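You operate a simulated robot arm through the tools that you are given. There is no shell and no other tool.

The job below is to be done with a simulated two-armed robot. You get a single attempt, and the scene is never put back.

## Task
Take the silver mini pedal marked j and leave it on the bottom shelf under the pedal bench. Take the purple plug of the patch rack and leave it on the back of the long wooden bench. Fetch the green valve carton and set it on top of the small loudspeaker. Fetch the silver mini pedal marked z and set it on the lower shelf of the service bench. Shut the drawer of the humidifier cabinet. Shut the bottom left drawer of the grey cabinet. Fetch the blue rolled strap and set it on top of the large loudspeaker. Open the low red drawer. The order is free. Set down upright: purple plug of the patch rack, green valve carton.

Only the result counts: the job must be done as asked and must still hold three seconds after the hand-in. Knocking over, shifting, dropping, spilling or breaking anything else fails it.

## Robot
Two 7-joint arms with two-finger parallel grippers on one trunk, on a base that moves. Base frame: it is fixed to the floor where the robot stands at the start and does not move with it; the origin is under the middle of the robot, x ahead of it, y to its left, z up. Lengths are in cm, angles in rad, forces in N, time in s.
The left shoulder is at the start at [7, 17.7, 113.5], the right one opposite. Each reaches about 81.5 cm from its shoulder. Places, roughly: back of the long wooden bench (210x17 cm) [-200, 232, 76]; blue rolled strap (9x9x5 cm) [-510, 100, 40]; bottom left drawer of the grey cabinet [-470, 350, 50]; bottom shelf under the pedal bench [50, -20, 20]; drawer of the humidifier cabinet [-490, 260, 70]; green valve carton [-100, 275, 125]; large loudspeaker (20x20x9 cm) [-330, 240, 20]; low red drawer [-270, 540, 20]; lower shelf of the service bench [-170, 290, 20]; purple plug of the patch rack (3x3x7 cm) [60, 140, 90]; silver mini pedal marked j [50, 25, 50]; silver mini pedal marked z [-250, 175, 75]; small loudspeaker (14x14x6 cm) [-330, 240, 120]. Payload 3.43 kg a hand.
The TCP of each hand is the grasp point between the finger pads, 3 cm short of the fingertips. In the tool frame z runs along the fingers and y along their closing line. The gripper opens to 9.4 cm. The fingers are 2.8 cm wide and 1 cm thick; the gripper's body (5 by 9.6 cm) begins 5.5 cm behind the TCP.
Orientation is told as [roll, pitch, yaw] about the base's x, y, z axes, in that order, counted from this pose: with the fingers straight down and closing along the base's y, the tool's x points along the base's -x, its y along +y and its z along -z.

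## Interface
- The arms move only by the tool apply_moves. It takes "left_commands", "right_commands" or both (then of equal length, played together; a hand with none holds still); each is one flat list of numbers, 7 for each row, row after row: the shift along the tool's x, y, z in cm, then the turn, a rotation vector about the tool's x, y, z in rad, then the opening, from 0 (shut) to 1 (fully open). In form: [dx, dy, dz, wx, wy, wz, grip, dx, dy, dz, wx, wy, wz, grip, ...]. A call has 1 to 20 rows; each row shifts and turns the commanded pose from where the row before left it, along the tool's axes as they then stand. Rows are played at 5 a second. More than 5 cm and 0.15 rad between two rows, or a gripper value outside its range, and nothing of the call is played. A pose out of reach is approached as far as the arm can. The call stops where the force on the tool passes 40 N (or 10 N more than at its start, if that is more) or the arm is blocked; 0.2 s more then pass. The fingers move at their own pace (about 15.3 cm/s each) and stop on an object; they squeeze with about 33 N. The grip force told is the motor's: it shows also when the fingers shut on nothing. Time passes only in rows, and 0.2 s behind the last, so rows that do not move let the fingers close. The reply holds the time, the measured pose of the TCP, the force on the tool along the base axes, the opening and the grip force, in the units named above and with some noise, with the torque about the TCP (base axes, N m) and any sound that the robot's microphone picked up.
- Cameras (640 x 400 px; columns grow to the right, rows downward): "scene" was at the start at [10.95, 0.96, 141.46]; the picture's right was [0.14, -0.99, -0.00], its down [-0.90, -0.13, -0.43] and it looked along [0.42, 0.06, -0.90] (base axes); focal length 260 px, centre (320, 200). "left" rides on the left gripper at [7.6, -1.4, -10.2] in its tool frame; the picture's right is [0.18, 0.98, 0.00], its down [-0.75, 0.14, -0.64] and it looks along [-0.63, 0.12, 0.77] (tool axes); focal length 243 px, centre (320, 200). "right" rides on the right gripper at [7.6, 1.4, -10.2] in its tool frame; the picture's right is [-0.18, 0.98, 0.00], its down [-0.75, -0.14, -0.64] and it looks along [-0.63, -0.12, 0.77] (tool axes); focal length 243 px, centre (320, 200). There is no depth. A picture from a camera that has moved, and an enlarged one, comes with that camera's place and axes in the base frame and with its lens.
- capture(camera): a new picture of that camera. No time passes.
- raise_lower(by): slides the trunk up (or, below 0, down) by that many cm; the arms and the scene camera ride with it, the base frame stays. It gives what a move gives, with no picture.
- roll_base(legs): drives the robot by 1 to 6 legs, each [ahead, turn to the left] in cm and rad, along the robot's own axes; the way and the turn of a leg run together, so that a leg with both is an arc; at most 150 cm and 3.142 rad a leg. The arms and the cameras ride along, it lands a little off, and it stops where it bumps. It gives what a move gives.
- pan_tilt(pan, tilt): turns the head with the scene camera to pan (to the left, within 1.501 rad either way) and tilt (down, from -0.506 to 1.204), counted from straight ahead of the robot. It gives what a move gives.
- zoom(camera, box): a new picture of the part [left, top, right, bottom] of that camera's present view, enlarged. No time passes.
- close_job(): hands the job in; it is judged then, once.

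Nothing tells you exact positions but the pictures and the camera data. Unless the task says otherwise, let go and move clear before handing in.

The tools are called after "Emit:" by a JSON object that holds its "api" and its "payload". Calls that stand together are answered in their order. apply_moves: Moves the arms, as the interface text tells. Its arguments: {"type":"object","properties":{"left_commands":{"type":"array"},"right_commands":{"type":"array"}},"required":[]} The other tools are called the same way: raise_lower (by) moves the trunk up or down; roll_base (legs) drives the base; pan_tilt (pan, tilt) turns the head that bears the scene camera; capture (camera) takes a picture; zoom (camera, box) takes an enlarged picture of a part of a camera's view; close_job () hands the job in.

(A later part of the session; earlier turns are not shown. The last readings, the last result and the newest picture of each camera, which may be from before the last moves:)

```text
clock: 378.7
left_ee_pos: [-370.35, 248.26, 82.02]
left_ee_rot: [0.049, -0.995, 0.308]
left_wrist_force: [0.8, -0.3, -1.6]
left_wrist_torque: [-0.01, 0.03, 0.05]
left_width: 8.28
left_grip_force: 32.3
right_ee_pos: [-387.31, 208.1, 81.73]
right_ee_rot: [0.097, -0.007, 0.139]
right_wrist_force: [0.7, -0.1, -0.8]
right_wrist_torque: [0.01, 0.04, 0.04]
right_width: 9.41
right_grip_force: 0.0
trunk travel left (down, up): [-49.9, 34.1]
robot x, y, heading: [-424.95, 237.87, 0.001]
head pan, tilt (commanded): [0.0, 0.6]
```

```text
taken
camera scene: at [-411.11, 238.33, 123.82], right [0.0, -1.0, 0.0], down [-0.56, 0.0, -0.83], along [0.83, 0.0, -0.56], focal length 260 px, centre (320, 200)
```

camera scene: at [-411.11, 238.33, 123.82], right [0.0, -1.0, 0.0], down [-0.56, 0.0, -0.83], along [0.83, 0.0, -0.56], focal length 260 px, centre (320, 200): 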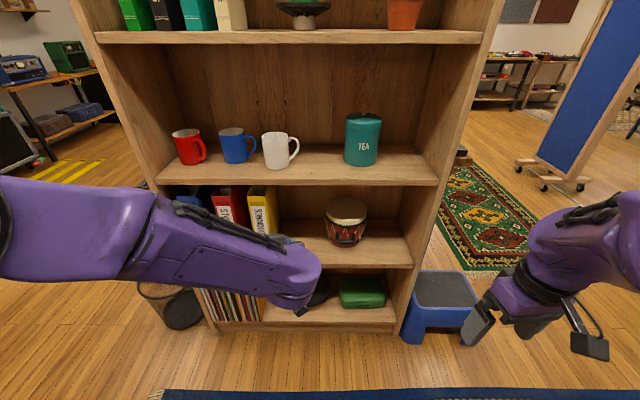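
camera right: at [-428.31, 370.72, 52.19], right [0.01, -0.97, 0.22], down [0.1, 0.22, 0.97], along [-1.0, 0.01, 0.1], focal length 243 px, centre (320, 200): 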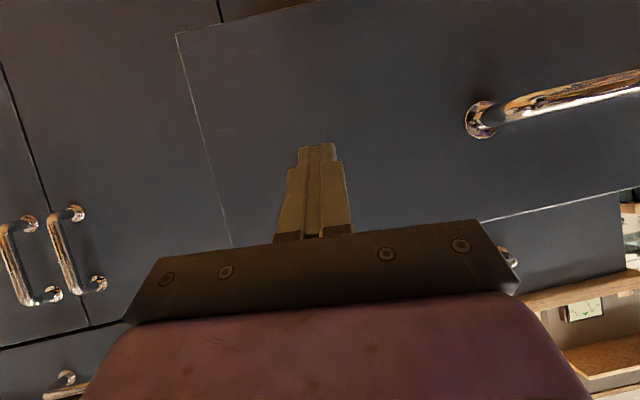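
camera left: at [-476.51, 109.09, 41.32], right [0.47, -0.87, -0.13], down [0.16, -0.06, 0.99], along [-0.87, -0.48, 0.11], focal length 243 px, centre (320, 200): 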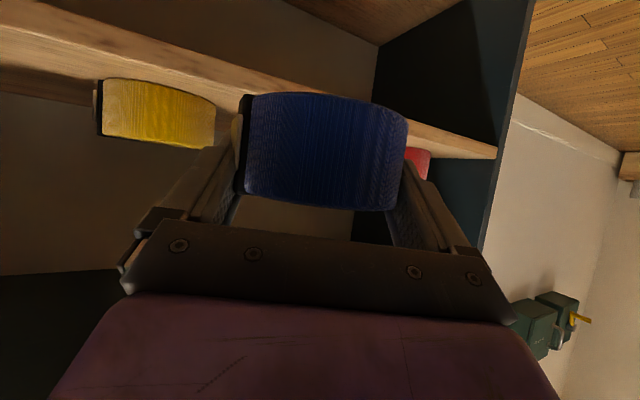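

The grip width is slowly shrinking (8.5→8.3), so the roll may be creeping. Checking the hand view.

Emit:
{"api": "capture", "payload": {"camera": "left"}}

Emit:
{"api": "zoom", "payload": {"camera": "left", "box": [200, 60, 440, 240]}}

```text
taken
camera left: at [-381.83, 242.58, 81.31], right [-0.43, 0.89, -0.13], down [-0.16, 0.06, 0.99], along [0.89, 0.45, 0.11], focal length 243 px, centre (320, 200)
```

left: 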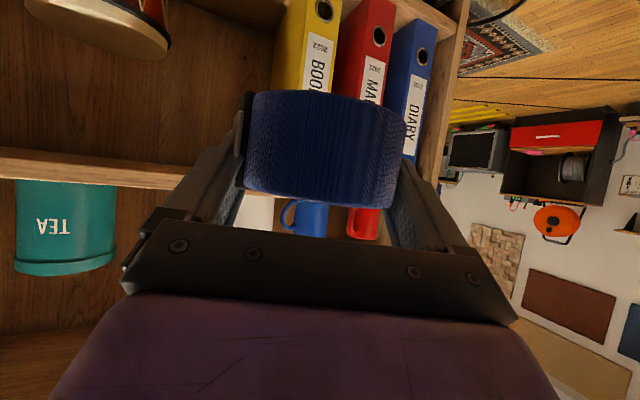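

```text
2.22 times, centred on (320, 150) of left
camera zoom: at [-381.83, 242.58, 81.31], right [-0.43, 0.89, -0.13], down [-0.16, 0.06, 0.99], along [0.89, 0.45, 0.11], focal length 539 px, centre (320, 311)
```

zoom: 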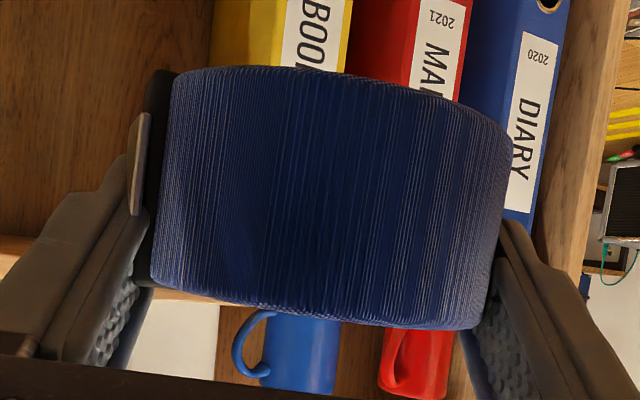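

The roll sits the same as at the grasp, good. Lowering the trunk to look at the large loudspeaker on the bottom shelf.

Emit:
{"api": "raise_lower", "payload": {"by": -38}}

Emit:
{"api": "pan_tilt", "payload": {"pan": 0.0, "tilt": 0.75}}

Emit:
{"api": "capture", "payload": {"camera": "scene"}}

Emit:
{"api": "capture", "payload": {"camera": "left"}}

```text
clock: 382.3
left_ee_pos: [-370.26, 248.23, 44.17]
left_ee_rot: [0.047, -0.993, 0.306]
left_wrist_force: [0.6, -0.8, -1.5]
left_wrist_torque: [-0.01, 0.01, 0.0]
left_width: 8.29
left_grip_force: 32.6
right_ee_pos: [-387.33, 208.04, 43.75]
right_ee_rot: [0.096, -0.006, 0.138]
right_wrist_force: [-0.5, -0.3, -0.7]
right_wrist_torque: [0.01, -0.01, 0.01]
right_width: 9.39
right_grip_force: 0.0
trunk travel left (down, up): [-11.9, 72.1]
robot x, y, heading: [-424.67, 238.7, 0.003]
head pan, tilt (commanded): [0.0, 0.6]
```

```text
clock: 383.0
left_ee_pos: [-370.34, 248.12, 44.03]
left_ee_rot: [0.049, -0.992, 0.307]
left_wrist_force: [0.1, -0.8, -1.5]
left_wrist_torque: [-0.01, 0.03, 0.02]
left_width: 8.29
left_grip_force: 33.3
right_ee_pos: [-387.44, 207.96, 43.78]
right_ee_rot: [0.097, -0.007, 0.139]
right_wrist_force: [-1.5, 0.3, 0.0]
right_wrist_torque: [0.01, -0.01, 0.0]
right_width: 9.38
right_grip_force: 0.1
trunk travel left (down, up): [-11.9, 72.1]
robot x, y, heading: [-425.07, 238.09, -0.002]
head pan, tilt (commanded): [0.0, 0.75]
```

```text
taken
camera scene: at [-411.68, 238.33, 84.54], right [0.0, -1.0, 0.0], down [-0.68, 0.0, -0.73], along [0.73, 0.0, -0.68], focal length 260 px, centre (320, 200)
```

scene: 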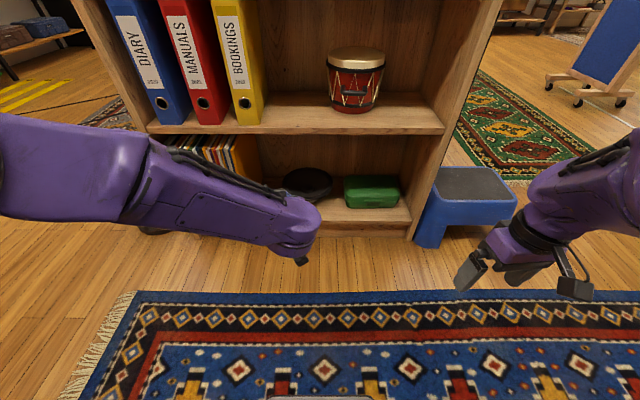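

```text
taken
camera left: at [-381.84, 242.58, 43.31], right [-0.43, 0.89, -0.13], down [-0.16, 0.06, 0.99], along [0.89, 0.45, 0.11], focal length 243 px, centre (320, 200)
```

left: 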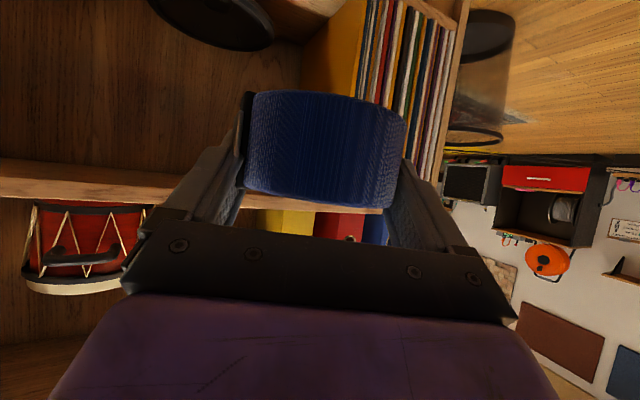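

Large loudspeaker: 20 cm disc centred ≈(-333, 243), rim z≈20, between the records and the green box; shelf above at z≈48. I'll raise the right hand a bit, lower the trunk, and drive in.

Emit:
{"api": "raise_lower", "payload": {"by": -11}}

Emit:
{"api": "apply_moves", "payload": {"right_commands": [0, 0, -4, 0, 0, 0, 1, 0, 0, -4, 0, 0, 0, 1, 0, 0, -4, 0, 0, 0, 1]}}

Emit:
{"api": "roll_base", "payload": {"legs": [[18, 0]]}}

Emit:
{"api": "capture", "payload": {"camera": "scene"}}

Emit:
{"api": "capture", "payload": {"camera": "left"}}

```text
clock: 384.4
left_ee_pos: [-370.35, 248.11, 33.03]
left_ee_rot: [0.049, -0.994, 0.31]
left_wrist_force: [-0.4, 0.5, -2.0]
left_wrist_torque: [0.0, 0.02, 0.0]
left_width: 8.24
left_grip_force: 33.1
right_ee_pos: [-387.4, 208.0, 32.89]
right_ee_rot: [0.097, -0.007, 0.138]
right_wrist_force: [0.4, -0.8, 0.6]
right_wrist_torque: [0.0, 0.01, 0.0]
right_width: 9.41
right_grip_force: 0.1
trunk travel left (down, up): [-0.9, 83.1]
robot x, y, heading: [-425.14, 238.15, 0.0]
head pan, tilt (commanded): [0.0, 0.75]
```

```text
clock: 385.2
left_ee_pos: [-370.32, 248.33, 33.0]
left_ee_rot: [0.048, -0.991, 0.307]
left_wrist_force: [0.2, -0.3, -1.1]
left_wrist_torque: [0.0, 0.02, -0.01]
left_width: 8.29
left_grip_force: 32.9
right_ee_pos: [-384.81, 204.96, 43.85]
right_ee_rot: [0.11, -0.012, 0.137]
right_wrist_force: [0.7, 0.7, 0.8]
right_wrist_torque: [0.03, -0.01, 0.0]
right_width: 9.42
right_grip_force: 0.0
right hand out of reach, approached as far as the arm can: row 1, 2, 3
trunk travel left (down, up): [-0.9, 83.1]
robot x, y, heading: [-424.78, 238.64, -0.0]
head pan, tilt (commanded): [0.0, 0.75]
```

```text
clock: 386.8
left_ee_pos: [-352.34, 248.28, 33.04]
left_ee_rot: [0.051, -0.993, 0.311]
left_wrist_force: [0.1, -0.1, -0.5]
left_wrist_torque: [0.0, 0.03, 0.04]
left_width: 8.27
left_grip_force: 33.0
right_ee_pos: [-366.62, 205.07, 43.69]
right_ee_rot: [0.112, -0.008, 0.137]
right_wrist_force: [-0.2, 0.1, -0.4]
right_wrist_torque: [0.01, 0.01, 0.05]
right_width: 9.4
right_grip_force: 0.0
trunk travel left (down, up): [-0.9, 83.1]
robot x, y, heading: [-406.62, 238.11, 0.001]
head pan, tilt (commanded): [0.0, 0.75]
```

```text
taken
camera scene: at [-393.62, 238.39, 73.53], right [0.0, -1.0, 0.0], down [-0.68, 0.0, -0.73], along [0.73, 0.0, -0.68], focal length 260 px, centre (320, 200)
```

scene: 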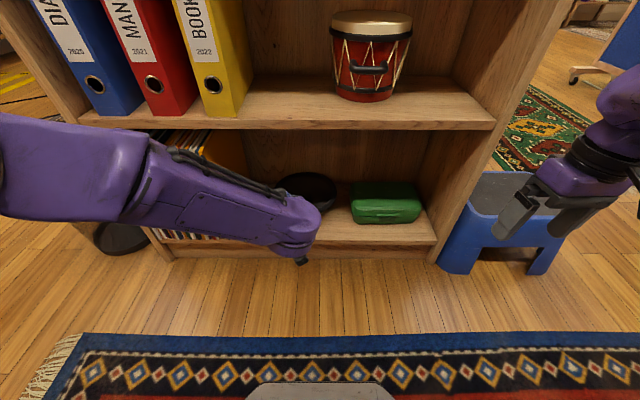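

```text
taken
camera left: at [-363.79, 242.7, 32.31], right [-0.43, 0.89, -0.13], down [-0.16, 0.06, 0.99], along [0.89, 0.45, 0.11], focal length 243 px, centre (320, 200)
```

left: 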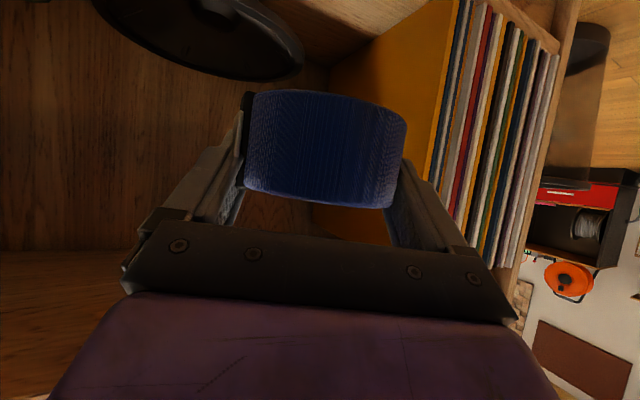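

To keep the left arm in its good working zone I'll rotate the base right by 0.31 first.

Emit:
{"api": "roll_base", "payload": {"legs": [[0, -0.31]]}}

Emit:
{"api": "capture", "payload": {"camera": "left"}}

Emit:
{"api": "capture", "payload": {"camera": "scene"}}

```text
clock: 388.1
left_ee_pos: [-351.88, 231.4, 33.09]
left_ee_rot: [0.049, -0.993, 0.002]
left_wrist_force: [0.2, -0.7, -1.9]
left_wrist_torque: [-0.02, 0.02, -0.02]
left_width: 8.23
left_grip_force: 32.3
right_ee_pos: [-378.5, 194.46, 43.67]
right_ee_rot: [0.114, -0.007, -0.172]
right_wrist_force: [-0.1, -0.3, 0.1]
right_wrist_torque: [0.01, -0.03, 0.0]
right_width: 9.41
right_grip_force: 0.0
trunk travel left (down, up): [-0.9, 83.1]
robot x, y, heading: [-406.75, 238.51, -0.305]
head pan, tilt (commanded): [0.0, 0.75]
```

```text
taken
camera left: at [-364.47, 229.47, 32.31], right [-0.14, 0.98, -0.13], down [-0.13, 0.11, 0.99], along [0.98, 0.16, 0.11], focal length 243 px, centre (320, 200)
```

left: 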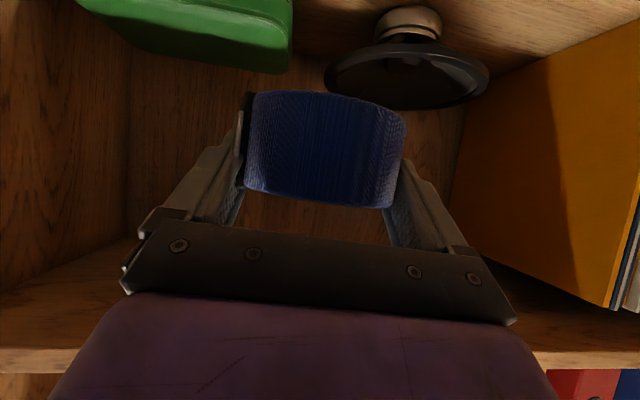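

```text
taken
camera scene: at [-394.23, 234.36, 73.53], right [-0.3, -0.95, 0.0], down [-0.65, 0.2, -0.73], along [0.7, -0.22, -0.68], focal length 260 px, centre (320, 200)
```

scene: 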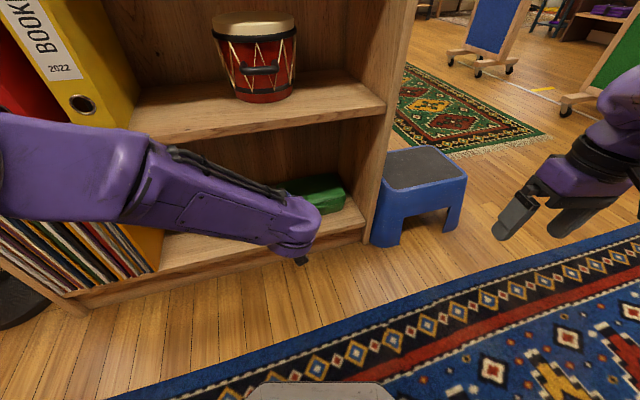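

Clear view: speaker rim centre ≈(-333.7, 243.1), z≈19.7. Moving the strap left, then forward and down over the speaker.

Emit:
{"api": "apply_moves", "payload": {"left_commands": [0, 3.86, 0.19, 0, 0, 0, 0, 0, 3.86, 0.19, 0, 0, 0, 0, 0, 3.86, 0.19, 0, 0, 0, 0, -1.5, -0.12, 3.0, 0, 0, 0, 0, -1.5, -0.12, 3.0, 0, 0, 0, 0]}}

Emit:
{"api": "capture", "payload": {"camera": "left"}}

Emit:
{"api": "capture", "payload": {"camera": "scene"}}

```text
clock: 389.4
left_ee_pos: [-345.16, 242.89, 32.18]
left_ee_rot: [0.048, -0.991, 0.004]
left_wrist_force: [0.4, 0.3, -1.5]
left_wrist_torque: [0.0, 0.06, -0.01]
left_width: 8.26
left_grip_force: 33.4
right_ee_pos: [-378.67, 194.37, 43.65]
right_ee_rot: [0.114, -0.009, -0.173]
right_wrist_force: [-0.6, -0.5, -0.6]
right_wrist_torque: [-0.01, -0.02, -0.03]
right_width: 9.39
right_grip_force: 0.0
trunk travel left (down, up): [-0.9, 83.1]
robot x, y, heading: [-406.81, 238.4, -0.308]
head pan, tilt (commanded): [0.0, 0.75]
```

```text
taken
camera left: at [-357.77, 240.95, 31.5], right [-0.14, 0.98, -0.13], down [-0.13, 0.11, 0.99], along [0.98, 0.16, 0.11], focal length 243 px, centre (320, 200)
```

left: 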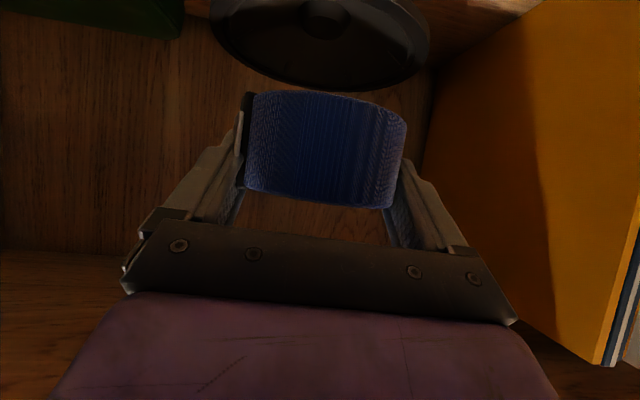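

```text
taken
camera scene: at [-394.24, 234.37, 73.53], right [-0.3, -0.95, 0.0], down [-0.65, 0.2, -0.73], along [0.7, -0.22, -0.68], focal length 260 px, centre (320, 200)
```

scene: 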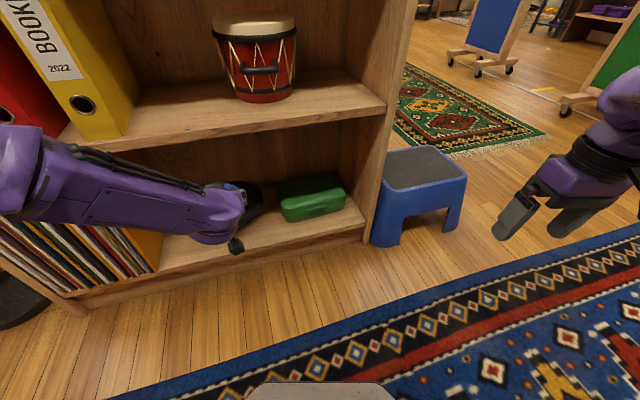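

Emit:
{"api": "apply_moves", "payload": {"left_commands": [-0.36, -0.18, 4.2, 0, 0, 0, 0, -0.36, -0.18, 4.2, 0, 0, 0, 0, -0.36, -0.18, 4.2, 0, 0, 0, 0]}}

Emit:
{"api": "capture", "payload": {"camera": "left"}}

Emit:
{"api": "zoom", "payload": {"camera": "scene", "box": [140, 130, 380, 290]}}

```text
clock: 390.1
left_ee_pos: [-333.84, 243.0, 26.21]
left_ee_rot: [0.049, -0.993, 0.001]
left_wrist_force: [0.2, -0.1, -0.4]
left_wrist_torque: [0.04, 0.03, 0.03]
left_width: 8.28
left_grip_force: 32.7
right_ee_pos: [-378.65, 194.35, 43.67]
right_ee_rot: [0.115, -0.007, -0.175]
right_wrist_force: [-0.5, 0.1, -0.4]
right_wrist_torque: [-0.02, 0.01, 0.01]
right_width: 9.37
right_grip_force: 0.2
trunk travel left (down, up): [-0.9, 83.1]
robot x, y, heading: [-406.82, 238.18, -0.31]
head pan, tilt (commanded): [0.0, 0.75]
```

```text
taken
camera left: at [-346.49, 241.02, 25.47], right [-0.14, 0.98, -0.13], down [-0.13, 0.11, 0.99], along [0.98, 0.16, 0.11], focal length 243 px, centre (320, 200)
```

left: 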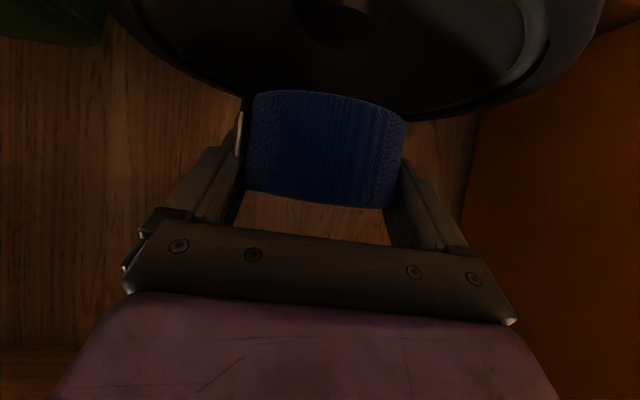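

```text
2.50 times, centred on (260, 210) of scene
camera zoom: at [-394.24, 234.37, 73.54], right [-0.3, -0.95, 0.0], down [-0.65, 0.2, -0.73], along [0.7, -0.22, -0.68], focal length 650 px, centre (470, 175)
```

zoom: 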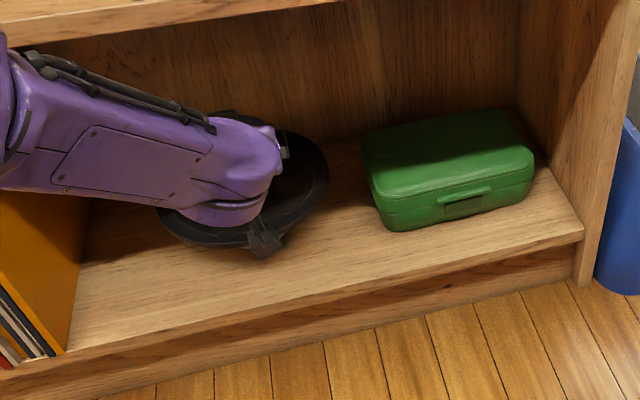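

The strap is over the speaker centre. Lowering stepwise until contact.

Emit:
{"api": "apply_moves", "payload": {"left_commands": [0.84, 0, -0.2, 0, 0, 0, 0, 1.05, 0, 0.68, 0, 0, 0, 0, 1.05, 0, 0.68, 0, 0, 0, 0]}}

Emit:
{"api": "apply_moves", "payload": {"left_commands": [0.5, 0, 0.33, 0, 0, 0, 0]}}

Emit:
{"api": "apply_moves", "payload": {"left_commands": [0.42, 0, 0.27, 0, 0, 0, 0]}}

Emit:
{"api": "capture", "payload": {"camera": "left"}}

```text
clock: 390.9
left_ee_pos: [-334.67, 243.1, 23.16]
left_ee_rot: [0.05, -0.994, 0.001]
left_wrist_force: [0.5, -0.6, -1.5]
left_wrist_torque: [0.02, 0.01, 0.02]
left_width: 8.27
left_grip_force: 33.4
right_ee_pos: [-378.68, 194.36, 43.6]
right_ee_rot: [0.115, -0.009, -0.174]
right_wrist_force: [-0.3, -0.3, 0.6]
right_wrist_torque: [0.04, 0.01, -0.01]
right_width: 9.4
right_grip_force: 0.1
trunk travel left (down, up): [-0.9, 83.1]
robot x, y, heading: [-406.7, 238.25, -0.302]
head pan, tilt (commanded): [0.0, 0.75]
```

```text
clock: 391.4
left_ee_pos: [-334.58, 243.18, 22.81]
left_ee_rot: [0.046, -0.998, 0.005]
left_wrist_force: [-3.1, 0.0, 8.9]
left_wrist_torque: [-0.36, 0.09, -0.08]
left_width: 8.27
left_grip_force: 33.1
right_ee_pos: [-378.73, 194.38, 43.74]
right_ee_rot: [0.116, -0.01, -0.173]
right_wrist_force: [-0.1, 0.4, 0.3]
right_wrist_torque: [0.01, -0.01, -0.03]
right_width: 9.42
right_grip_force: 0.1
trunk travel left (down, up): [-0.9, 83.1]
robot x, y, heading: [-406.62, 238.1, -0.303]
head pan, tilt (commanded): [0.0, 0.75]
```

```text
clock: 391.8
left_ee_pos: [-334.49, 243.19, 22.88]
left_ee_rot: [0.044, -1.005, 0.007]
left_wrist_force: [-7.3, -0.1, 28.1]
left_wrist_torque: [-1.15, 0.38, -0.21]
left_width: 8.26
left_grip_force: 32.8
right_ee_pos: [-378.72, 194.4, 43.81]
right_ee_rot: [0.116, -0.011, -0.171]
right_wrist_force: [-0.7, -0.3, -0.3]
right_wrist_torque: [-0.01, 0.01, 0.0]
right_width: 9.39
right_grip_force: 0.2
trunk travel left (down, up): [-0.9, 83.1]
robot x, y, heading: [-406.82, 238.3, -0.31]
head pan, tilt (commanded): [0.0, 0.75]
```

```text
taken
camera left: at [-347.18, 241.27, 21.94], right [-0.14, 0.98, -0.13], down [-0.14, 0.11, 0.98], along [0.98, 0.16, 0.12], focal length 243 px, centre (320, 200)
```

left: 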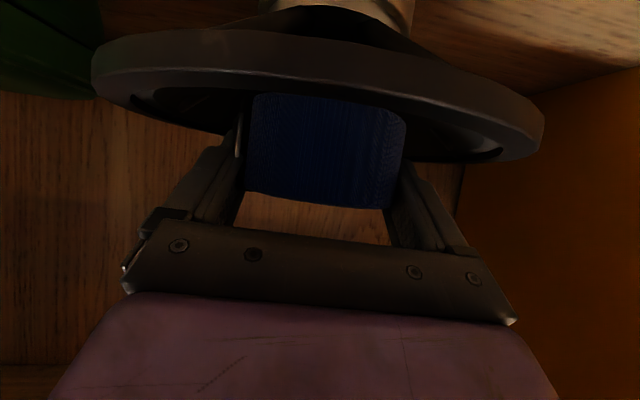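

Contact (28 N) at the right finger near the speaker's ribs; the strap bottom is at rim level. I'll ease up 0.4 cm and release so it settles into the dish.

Emit:
{"api": "apply_moves", "payload": {"left_commands": [-0.5, 0, -0.33, 0, 0, 0, 0, 0, 0, 0, 0, 0, 0, 0.9, 0, 0, 0, 0, 0, 0, 1, 0, 0, 0, 0, 0, 0, 1]}}

Emit:
{"api": "capture", "payload": {"camera": "left"}}

Emit:
{"api": "zoom", "payload": {"camera": "scene", "box": [140, 130, 380, 290]}}

```text
clock: 392.8
left_ee_pos: [-334.73, 243.22, 22.66]
left_ee_rot: [0.05, -0.99, 0.0]
left_wrist_force: [-0.5, -0.3, 0.2]
left_wrist_torque: [-0.02, 0.02, -0.02]
left_width: 9.4
left_grip_force: 0.0
right_ee_pos: [-378.52, 194.34, 43.67]
right_ee_rot: [0.114, -0.007, -0.171]
right_wrist_force: [0.6, 0.6, -0.9]
right_wrist_torque: [0.01, 0.0, -0.03]
right_width: 9.38
right_grip_force: 0.1
trunk travel left (down, up): [-0.9, 83.1]
robot x, y, heading: [-407.22, 238.22, -0.302]
head pan, tilt (commanded): [0.0, 0.75]
```

```text
taken
camera left: at [-347.3, 241.35, 21.95], right [-0.14, 0.98, -0.13], down [-0.13, 0.11, 0.99], along [0.98, 0.16, 0.11], focal length 243 px, centre (320, 200)
```

left: 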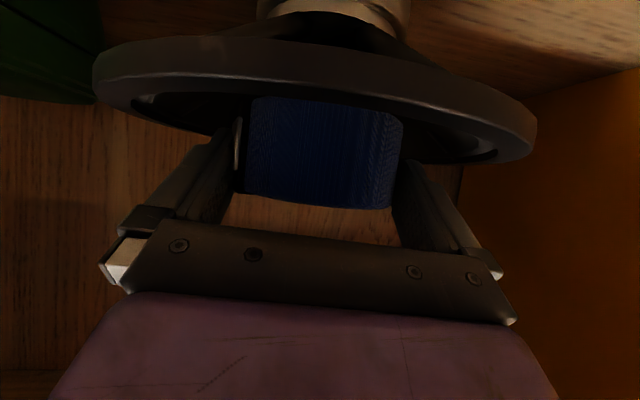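

```text
2.50 times, centred on (260, 210) of scene
camera zoom: at [-394.24, 234.37, 73.53], right [-0.3, -0.95, 0.0], down [-0.65, 0.2, -0.73], along [0.7, -0.22, -0.68], focal length 650 px, centre (470, 175)
```

zoom: 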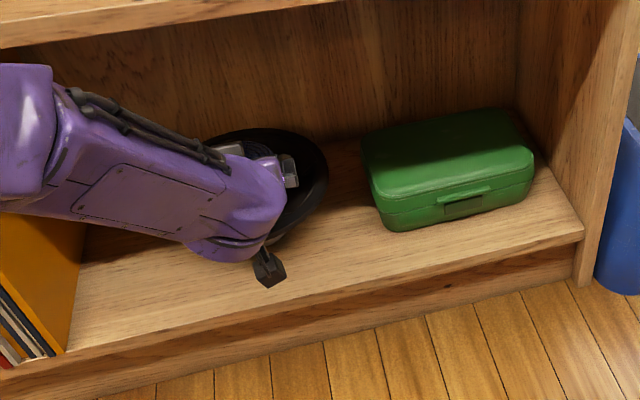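

Released. Raising the fingers slightly to clear the rim, then withdrawing straight back.

Emit:
{"api": "apply_moves", "payload": {"left_commands": [-0.42, 0.01, -0.27, 0, 0, 0, 1, -0.84, 0.03, -0.55, 0, 0, 0, 1, 0.55, 0, -0.84, 0, 0, 0, 1, 1.09, 0, -1.67, 0, 0, 0, 1]}}

Emit:
{"api": "capture", "payload": {"camera": "left"}}

```text
clock: 393.8
left_ee_pos: [-337.76, 243.18, 24.14]
left_ee_rot: [0.049, -0.991, 0.003]
left_wrist_force: [-0.7, -0.2, -0.3]
left_wrist_torque: [0.01, 0.03, -0.01]
left_width: 9.39
left_grip_force: 0.0
right_ee_pos: [-378.72, 194.37, 43.68]
right_ee_rot: [0.116, -0.009, -0.174]
right_wrist_force: [0.3, -0.2, -1.0]
right_wrist_torque: [-0.03, 0.0, 0.04]
right_width: 9.39
right_grip_force: 0.0
trunk travel left (down, up): [-0.9, 83.1]
robot x, y, heading: [-407.03, 238.31, -0.302]
head pan, tilt (commanded): [0.0, 0.75]
```

```text
taken
camera left: at [-350.4, 241.1, 23.4], right [-0.14, 0.98, -0.13], down [-0.13, 0.11, 0.99], along [0.98, 0.16, 0.11], focal length 243 px, centre (320, 200)
```

left: 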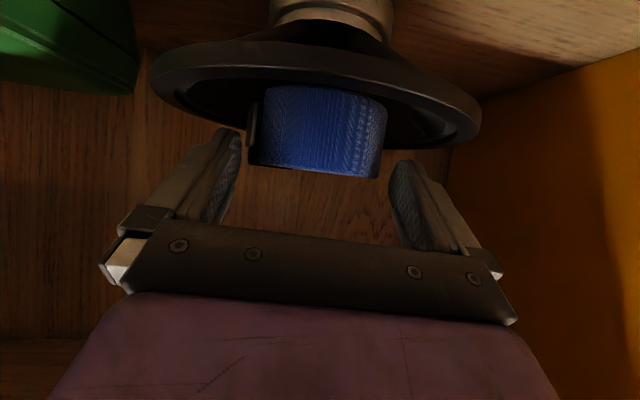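

The strap rests on the large loudspeaker. Withdrawing fully.

Emit:
{"api": "apply_moves", "payload": {"left_commands": [1.64, 0, -2.5, 0, 0, 0, 1, 2.18, 0, -3.35, 0, 0, 0, 1, 2.18, 0, -3.35, 0, 0, 0, 1, 2.18, 0, -3.35, 0, 0, 0, 1]}}

Emit:
{"api": "roll_base", "payload": {"legs": [[-15, 0]]}}

Emit:
{"api": "capture", "payload": {"camera": "left"}}

Emit:
{"api": "capture", "payload": {"camera": "scene"}}

```text
clock: 394.8
left_ee_pos: [-352.94, 242.5, 24.08]
left_ee_rot: [0.049, -0.992, 0.004]
left_wrist_force: [0.1, 0.2, -0.9]
left_wrist_torque: [0.06, 0.0, -0.02]
left_width: 9.37
left_grip_force: 0.0
right_ee_pos: [-378.7, 194.4, 43.66]
right_ee_rot: [0.115, -0.008, -0.173]
right_wrist_force: [0.0, -0.1, 0.3]
right_wrist_torque: [0.01, -0.01, -0.01]
right_width: 9.38
right_grip_force: 0.1
trunk travel left (down, up): [-0.9, 83.1]
robot x, y, heading: [-406.92, 238.34, -0.308]
head pan, tilt (commanded): [0.0, 0.75]
```

```text
clock: 396.1
left_ee_pos: [-366.99, 247.14, 24.09]
left_ee_rot: [0.05, -0.993, 0.002]
left_wrist_force: [-0.2, 0.6, 0.1]
left_wrist_torque: [0.0, -0.02, -0.03]
left_width: 9.37
left_grip_force: 0.1
right_ee_pos: [-392.77, 198.9, 43.64]
right_ee_rot: [0.116, -0.008, -0.171]
right_wrist_force: [0.7, 0.0, 0.3]
right_wrist_torque: [0.01, 0.01, -0.03]
right_width: 9.38
right_grip_force: 0.0
trunk travel left (down, up): [-0.9, 83.1]
robot x, y, heading: [-420.85, 242.95, -0.308]
head pan, tilt (commanded): [0.0, 0.75]
```

```text
taken
camera left: at [-379.73, 245.02, 23.37], right [-0.14, 0.98, -0.13], down [-0.13, 0.11, 0.99], along [0.98, 0.16, 0.11], focal length 243 px, centre (320, 200)
```

left: 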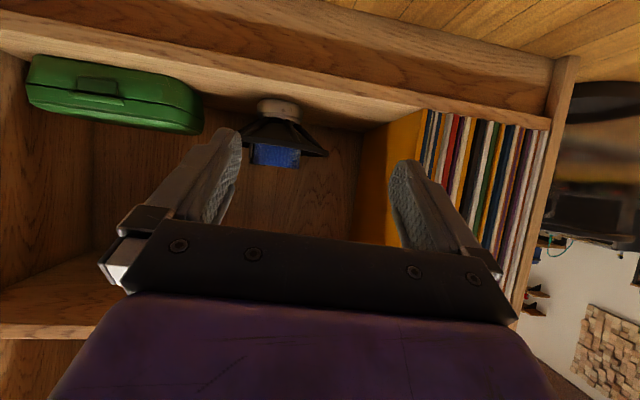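

```text
taken
camera scene: at [-408.41, 238.83, 73.53], right [-0.3, -0.95, 0.0], down [-0.65, 0.2, -0.73], along [0.7, -0.22, -0.68], focal length 260 px, centre (320, 200)
```

scene: 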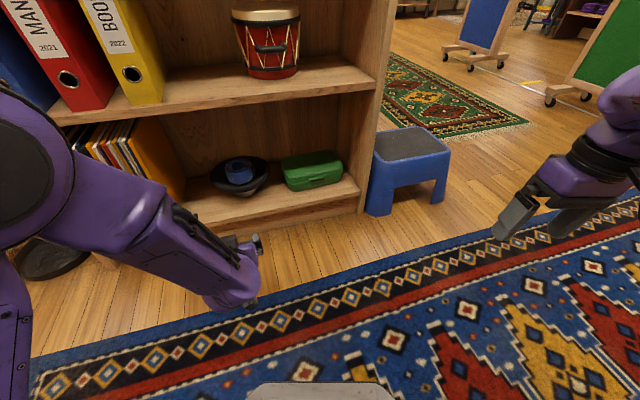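

The strap is on the large loudspeaker and the green box is undisturbed. Next: mini pedal Z on the long bench. I'll raise the trunk, level the left hand and drive around the south side.

Emit:
{"api": "raise_lower", "payload": {"by": 40}}

Emit:
{"api": "apply_moves", "payload": {"left_commands": [0, 0, 0, 0, 0.14, 0, 1, 0, 0, 0, 0, 0.14, 0, 1, 0, 0, 0, 0, 0.14, 0, 1, 0, 0, 0, 0, 0.14, 0, 1, 0, 0, 0, 0, 0.14, 0, 1, 0, 0, 0, 0, 0.14, 0, 1, 0, 0, 0, 0, 0.14, 0, 1, 4, 0, -2, 0, 0, 0, 1, 4, 0, -2, 0, 0, 0, 1, 4, 0, -2, 0, 0, 0, 1]}}

Emit:
{"api": "raise_lower", "payload": {"by": 30}}

Emit:
{"api": "roll_base", "payload": {"legs": [[0, -1.26], [130, 0], [0, 1.56]]}}

Emit:
{"api": "pan_tilt", "payload": {"pan": 0.2, "tilt": 0.4}}

Emit:
{"api": "capture", "payload": {"camera": "scene"}}

```text
clock: 399.9
left_ee_pos: [-367.02, 247.04, 64.08]
left_ee_rot: [0.048, -0.993, 0.002]
left_wrist_force: [-0.3, 0.0, -0.7]
left_wrist_torque: [0.02, -0.02, -0.01]
left_width: 9.39
left_grip_force: 0.1
right_ee_pos: [-392.77, 198.91, 83.67]
right_ee_rot: [0.113, -0.009, -0.17]
right_wrist_force: [0.0, 0.8, -0.9]
right_wrist_torque: [0.0, 0.03, 0.01]
right_width: 9.41
right_grip_force: 0.1
trunk travel left (down, up): [-40.9, 43.1]
robot x, y, heading: [-420.99, 242.61, -0.309]
head pan, tilt (commanded): [0.0, 0.75]
```

```text
clock: 402.1
left_ee_pos: [-379.3, 246.43, 70.06]
left_ee_rot: [0.027, -0.013, 0.044]
left_wrist_force: [-0.6, -0.5, -0.4]
left_wrist_torque: [0.01, 0.0, 0.0]
left_width: 9.39
left_grip_force: 0.0
right_ee_pos: [-392.78, 198.77, 83.69]
right_ee_rot: [0.114, -0.009, -0.171]
right_wrist_force: [-0.1, 0.7, -0.2]
right_wrist_torque: [0.03, -0.03, 0.0]
right_width: 9.41
right_grip_force: 0.0
trunk travel left (down, up): [-40.9, 43.1]
robot x, y, heading: [-421.19, 242.32, -0.303]
head pan, tilt (commanded): [0.0, 0.75]
```

```text
clock: 405.1
left_ee_pos: [-379.02, 246.44, 100.0]
left_ee_rot: [0.026, -0.015, 0.043]
left_wrist_force: [-0.4, -0.5, -0.4]
left_wrist_torque: [0.01, -0.02, 0.02]
left_width: 9.39
left_grip_force: 0.0
right_ee_pos: [-392.81, 198.93, 113.65]
right_ee_rot: [0.116, -0.01, -0.171]
right_wrist_force: [0.1, -0.1, 0.4]
right_wrist_torque: [0.0, -0.04, 0.01]
right_width: 9.39
right_grip_force: 0.1
trunk travel left (down, up): [-70.9, 13.1]
robot x, y, heading: [-420.89, 242.42, -0.304]
head pan, tilt (commanded): [0.0, 0.75]
```

```text
clock: 418.7
left_ee_pos: [-381.2, 127.07, 99.87]
left_ee_rot: [0.026, -0.012, 0.348]
left_wrist_force: [0.7, 0.9, -0.7]
left_wrist_torque: [0.0, 0.0, 0.0]
left_width: 9.42
left_grip_force: 0.0
right_ee_pos: [-380.1, 77.61, 113.59]
right_ee_rot: [0.115, -0.009, 0.133]
right_wrist_force: [-0.4, -0.2, 0.2]
right_wrist_torque: [0.03, -0.01, -0.03]
right_width: 9.38
right_grip_force: 0.0
trunk travel left (down, up): [-70.9, 13.1]
robot x, y, heading: [-420.11, 110.97, -0.003]
head pan, tilt (commanded): [0.0, 0.75]
```

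```text
clock: 419.5
left_ee_pos: [-381.29, 127.12, 100.03]
left_ee_rot: [0.028, -0.014, 0.346]
left_wrist_force: [0.2, -0.1, 0.4]
left_wrist_torque: [0.0, 0.02, -0.02]
left_width: 9.39
left_grip_force: 0.0
right_ee_pos: [-380.03, 77.6, 113.7]
right_ee_rot: [0.119, -0.009, 0.134]
right_wrist_force: [0.2, -0.3, -1.3]
right_wrist_torque: [0.0, -0.02, 0.02]
right_width: 9.41
right_grip_force: 0.0
trunk travel left (down, up): [-70.9, 13.1]
robot x, y, heading: [-420.07, 110.97, 0.0]
head pan, tilt (commanded): [0.201, 0.4]
```

```text
taken
camera scene: at [-406.09, 112.95, 146.64], right [0.2, -0.98, 0.0], down [-0.38, -0.08, -0.92], along [0.9, 0.18, -0.39], focal length 260 px, centre (320, 200)
```

scene: 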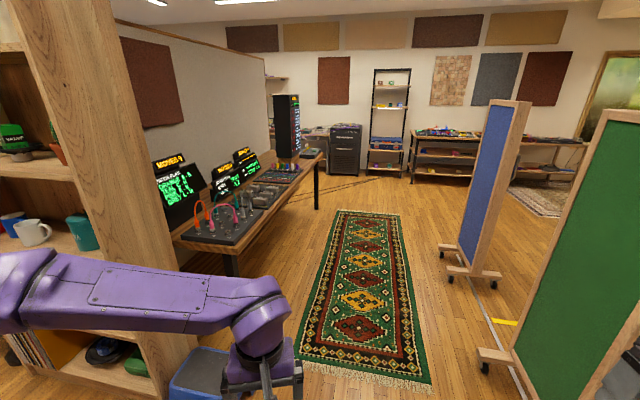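

Emit:
{"api": "zoom", "payload": {"camera": "scene", "box": [150, 130, 330, 260]}}

```text
3.08 times, centred on (240, 195) of scene
camera zoom: at [-406.09, 112.95, 146.64], right [0.2, -0.98, 0.0], down [-0.38, -0.08, -0.92], along [0.9, 0.18, -0.39], focal length 800 px, centre (566, 215)
```

zoom: 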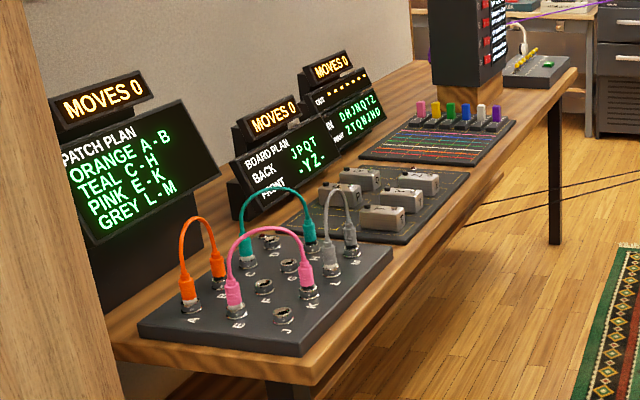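

The silver mini pedals stand on a board on the long bench's front. I'll drive along the corridor and face it.

Emit:
{"api": "roll_base", "payload": {"legs": [[140, 0], [28, 0], [0, 1.57]]}}

Emit:
{"api": "pan_tilt", "payload": {"pan": 0.0, "tilt": 0.75}}

Emit:
{"api": "capture", "payload": {"camera": "scene"}}

```text
clock: 432.0
left_ee_pos: [-264.44, 150.23, 99.93]
left_ee_rot: [0.028, -0.016, 1.889]
left_wrist_force: [0.4, 0.3, -0.8]
left_wrist_torque: [0.0, 0.0, 0.01]
left_width: 9.4
left_grip_force: 0.0
right_ee_pos: [-214.95, 150.16, 113.63]
right_ee_rot: [0.117, -0.01, 1.674]
right_wrist_force: [0.8, -0.5, 0.3]
right_wrist_torque: [0.01, 0.04, -0.02]
right_width: 9.38
right_grip_force: 0.1
trunk travel left (down, up): [-70.9, 13.1]
robot x, y, heading: [-249.43, 111.1, 1.542]
head pan, tilt (commanded): [0.201, 0.4]
```

```text
clock: 432.8
left_ee_pos: [-264.39, 150.39, 100.1]
left_ee_rot: [0.029, -0.014, 1.889]
left_wrist_force: [1.3, -0.7, -0.4]
left_wrist_torque: [-0.01, -0.01, -0.02]
left_width: 9.42
left_grip_force: 0.1
right_ee_pos: [-214.8, 150.12, 113.67]
right_ee_rot: [0.117, -0.009, 1.674]
right_wrist_force: [0.7, 0.4, -0.9]
right_wrist_torque: [-0.01, -0.01, 0.01]
right_width: 9.39
right_grip_force: 0.0
trunk travel left (down, up): [-70.9, 13.1]
robot x, y, heading: [-249.15, 110.71, 1.547]
head pan, tilt (commanded): [0.0, 0.75]
```

```text
taken
camera scene: at [-249.13, 124.42, 143.54], right [1.0, -0.03, 0.0], down [-0.02, -0.68, -0.73], along [0.02, 0.73, -0.68], focal length 260 px, centre (320, 200)
```

scene: 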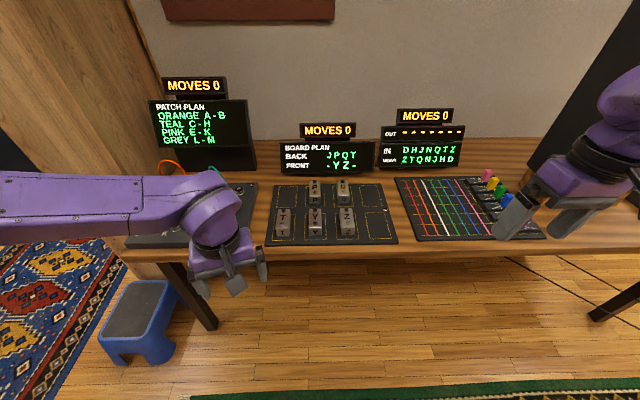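

Emit:
{"api": "zoom", "payload": {"camera": "scene", "box": [250, 110, 410, 260]}}

Emit:
{"api": "zoom", "payload": {"camera": "scene", "box": [260, 170, 400, 250]}}

```text
2.67 times, centred on (330, 185) of scene
camera zoom: at [-249.13, 124.42, 143.54], right [1.0, -0.03, 0.0], down [-0.02, -0.68, -0.73], along [0.02, 0.73, -0.68], focal length 694 px, centre (293, 240)
```

zoom: 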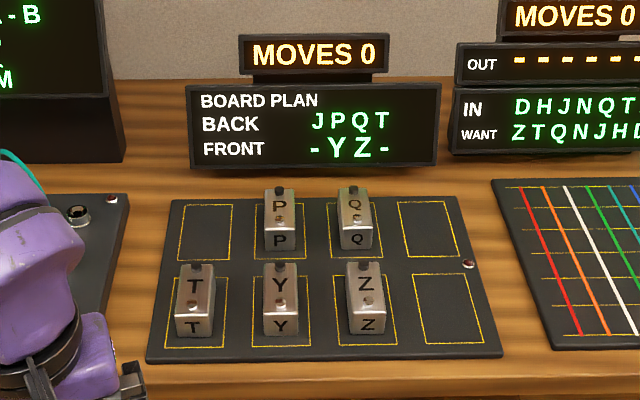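

```text
4.57 times, centred on (330, 210) of scene
camera zoom: at [-249.13, 124.42, 143.54], right [1.0, -0.03, 0.0], down [-0.02, -0.68, -0.73], along [0.02, 0.73, -0.68], focal length 1189 px, centre (274, 154)
```

zoom: 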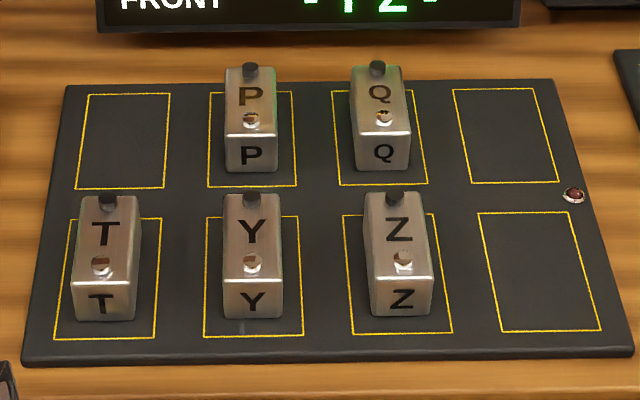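

Z is in the front row, third slot: centre ≈(-238.6, 182), top z≈81, with 6 cm gap to Y. I'll use the right hand from above: move closer, level it, and bring it over Z.

Emit:
{"api": "roll_base", "payload": {"legs": [[10, 0]]}}

Emit:
{"api": "apply_moves", "payload": {"right_commands": [0, 0, 0, 0.117, 0, 0, 1, 0, 0, 0, 0, 0, 0.127, 1, -2.75, 2.98, 2.2, 0, 0, 0, 0.85, -2.75, 2.98, 2.2, 0, 0, 0, 0.85, -2.75, 2.98, 2.2, 0, 0, 0, 0.85, -2.75, 2.98, 2.2, 0, 0, 0, 0.85, -2.75, 2.98, 2.2, 0, 0, 0, 0.85, -2.75, 2.98, 2.2, 0, 0, 0, 0.85, -2.75, 2.98, 2.2, 0, 0, 0, 0.85]}}

Emit:
{"api": "capture", "payload": {"camera": "right"}}

Emit:
{"api": "capture", "payload": {"camera": "scene"}}

```text
clock: 433.9
left_ee_pos: [-264.09, 160.2, 100.12]
left_ee_rot: [0.026, -0.014, 1.888]
left_wrist_force: [0.1, 0.4, 0.7]
left_wrist_torque: [-0.03, -0.02, 0.0]
left_width: 9.42
left_grip_force: 0.1
right_ee_pos: [-214.46, 159.93, 113.58]
right_ee_rot: [0.118, -0.009, 1.673]
right_wrist_force: [-0.6, 0.1, -1.1]
right_wrist_torque: [0.0, 0.0, 0.05]
right_width: 9.42
right_grip_force: 0.2
trunk travel left (down, up): [-70.9, 13.1]
robot x, y, heading: [-249.18, 121.07, 1.541]
head pan, tilt (commanded): [0.0, 0.75]
```

```text
clock: 435.9
left_ee_pos: [-264.15, 160.4, 99.91]
left_ee_rot: [0.028, -0.011, 1.89]
left_wrist_force: [-1.6, 0.2, 0.5]
left_wrist_torque: [-0.02, 0.01, -0.04]
left_width: 9.39
left_grip_force: 0.1
right_ee_pos: [-234.24, 180.96, 98.04]
right_ee_rot: [0.001, -0.008, 1.545]
right_wrist_force: [-0.8, 0.0, -1.0]
right_wrist_torque: [-0.04, -0.04, 0.03]
right_width: 7.96
right_grip_force: 0.1
right hand out of reach, approached as far as the arm can: row 1
trunk travel left (down, up): [-70.9, 13.1]
robot x, y, heading: [-248.76, 120.88, 1.539]
head pan, tilt (commanded): [0.0, 0.75]
```

```text
taken
camera right: at [-235.8, 173.14, 108.25], right [-0.98, 0.21, 0.0], down [0.16, 0.74, 0.65], along [0.13, 0.63, -0.76], focal length 243 px, centre (320, 200)
```

right: 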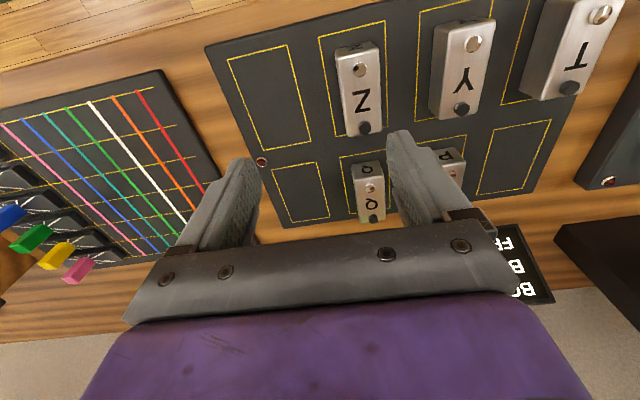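

```text
taken
camera scene: at [-248.9, 134.52, 143.51], right [1.0, -0.03, 0.0], down [-0.02, -0.68, -0.73], along [0.02, 0.73, -0.68], focal length 260 px, centre (320, 200)
```

scene: 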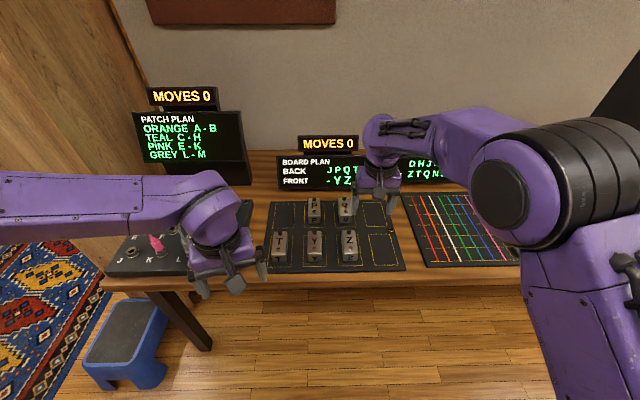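

Right-hand view shows Z clearly. Moving over it and descending part way.

Emit:
{"api": "apply_moves", "payload": {"right_commands": [-0.7, 4.29, 0, 0, 0, 0, 0.8, 0, 0, 4, 0, 0, 0, 0.8, 0, 0, 4, 0, 0, 0, 0.8]}}

Emit:
{"api": "capture", "payload": {"camera": "right"}}

```text
clock: 436.7
left_ee_pos: [-264.08, 160.31, 99.98]
left_ee_rot: [0.027, -0.01, 1.89]
left_wrist_force: [-0.4, -0.6, -0.4]
left_wrist_torque: [0.01, -0.03, 0.01]
left_width: 9.39
left_grip_force: 0.1
right_ee_pos: [-238.36, 181.69, 90.2]
right_ee_rot: [0.0, -0.008, 1.549]
right_wrist_force: [-0.2, -0.3, -0.9]
right_wrist_torque: [-0.02, 0.03, 0.02]
right_width: 7.52
right_grip_force: 0.1
trunk travel left (down, up): [-70.9, 13.1]
robot x, y, heading: [-248.91, 121.32, 1.54]
head pan, tilt (commanded): [0.0, 0.75]
```

```text
taken
camera right: at [-240.08, 174.04, 100.45], right [-0.98, 0.21, 0.0], down [0.16, 0.74, 0.65], along [0.13, 0.63, -0.76], focal length 243 px, centre (320, 200)
```

right: 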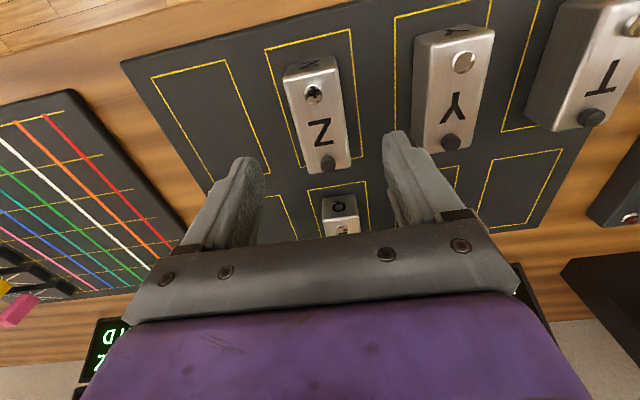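

Well centred over Z. Descending to grip height and closing.

Emit:
{"api": "apply_moves", "payload": {"right_commands": [0.2, 0.2, 4, 0, 0, 0, 0.8, 0, 0, 3, 0, 0, 0, 0.8, 0, 0, 2.1, 0, 0, 0, 0.8]}}

Emit:
{"api": "capture", "payload": {"camera": "right"}}

```text
clock: 437.5
left_ee_pos: [-264.15, 160.16, 99.98]
left_ee_rot: [0.027, -0.014, 1.888]
left_wrist_force: [1.1, 0.3, -0.4]
left_wrist_torque: [0.05, -0.01, 0.07]
left_width: 9.39
left_grip_force: 0.0
right_ee_pos: [-238.72, 181.42, 81.1]
right_ee_rot: [0.0, -0.009, 1.546]
right_wrist_force: [0.2, -1.0, -0.4]
right_wrist_torque: [-0.01, 0.01, -0.01]
right_width: 7.53
right_grip_force: 0.0
trunk travel left (down, up): [-70.9, 13.1]
robot x, y, heading: [-248.85, 120.39, 1.542]
head pan, tilt (commanded): [0.0, 0.75]
```

```text
taken
camera right: at [-240.32, 173.71, 91.33], right [-0.98, 0.21, 0.0], down [0.16, 0.74, 0.65], along [0.13, 0.63, -0.76], focal length 243 px, centre (320, 200)
```

right: 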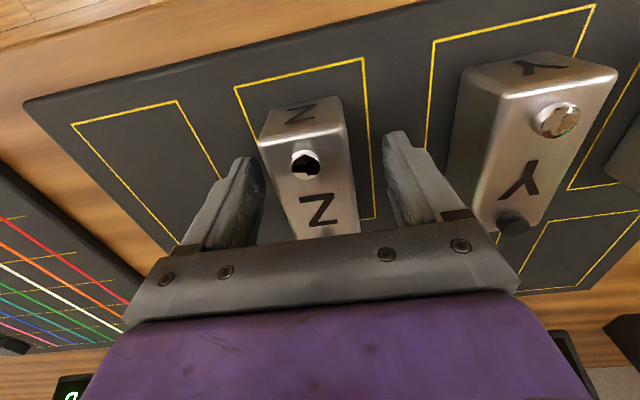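

Emit:
{"api": "apply_moves", "payload": {"right_commands": [0, 0, 0, 0, 0, 0, 0.55, 0, 0, 0, 0, 0, 0, 0.2, 0, 0, 0, 0, 0, 0, 0, 0, 0, 0, 0, 0, 0, 0]}}

Emit:
{"api": "apply_moves", "payload": {"right_commands": [0, 0, -2, 0, 0, 0, 0, 0, 0, -4, 0, 0, 0, 0, 0, 0, -4, 0, 0, 0, 0, 0, 0, -4, 0, 0, 0, 0]}}

Emit:
{"api": "capture", "payload": {"camera": "right"}}

Emit:
{"api": "capture", "payload": {"camera": "scene"}}

```text
clock: 438.5
left_ee_pos: [-264.07, 160.19, 99.99]
left_ee_rot: [0.027, -0.014, 1.888]
left_wrist_force: [-0.3, 0.2, 0.0]
left_wrist_torque: [-0.02, 0.0, 0.0]
left_width: 9.4
left_grip_force: 0.1
right_ee_pos: [-238.83, 181.37, 81.18]
right_ee_rot: [0.0, -0.009, 1.544]
right_wrist_force: [-0.5, -1.2, 1.0]
right_wrist_torque: [0.0, -0.02, 0.01]
right_width: 4.62
right_grip_force: 33.4
trunk travel left (down, up): [-70.9, 13.1]
robot x, y, heading: [-248.96, 121.41, 1.538]
head pan, tilt (commanded): [0.0, 0.75]
```

```text
clock: 439.5
left_ee_pos: [-264.08, 160.18, 99.99]
left_ee_rot: [0.027, -0.014, 1.889]
left_wrist_force: [-0.3, -0.1, 0.5]
left_wrist_torque: [0.01, -0.01, -0.03]
left_width: 9.38
left_grip_force: 0.0
right_ee_pos: [-238.57, 181.28, 95.09]
right_ee_rot: [0.003, -0.01, 1.546]
right_wrist_force: [0.5, -0.2, -1.8]
right_wrist_torque: [-0.02, 0.0, 0.01]
right_width: 4.59
right_grip_force: 32.9
trunk travel left (down, up): [-70.9, 13.1]
robot x, y, heading: [-248.79, 120.94, 1.54]
head pan, tilt (commanded): [0.0, 0.75]
```

```text
taken
camera right: at [-240.14, 173.55, 105.33], right [-0.98, 0.21, 0.0], down [0.16, 0.74, 0.65], along [0.13, 0.63, -0.76], focal length 243 px, centre (320, 200)
```

right: 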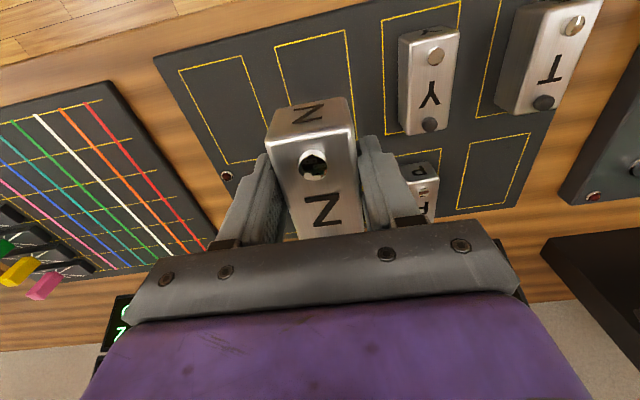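

```text
taken
camera scene: at [-248.82, 134.2, 143.54], right [1.0, -0.03, 0.0], down [-0.02, -0.68, -0.73], along [0.02, 0.73, -0.68], focal length 260 px, centre (320, 200)
```

scene: 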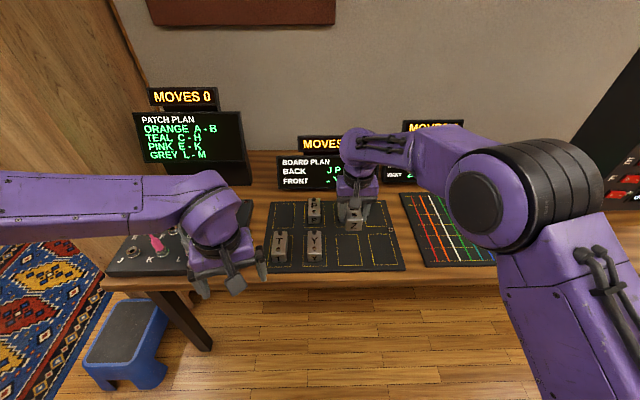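

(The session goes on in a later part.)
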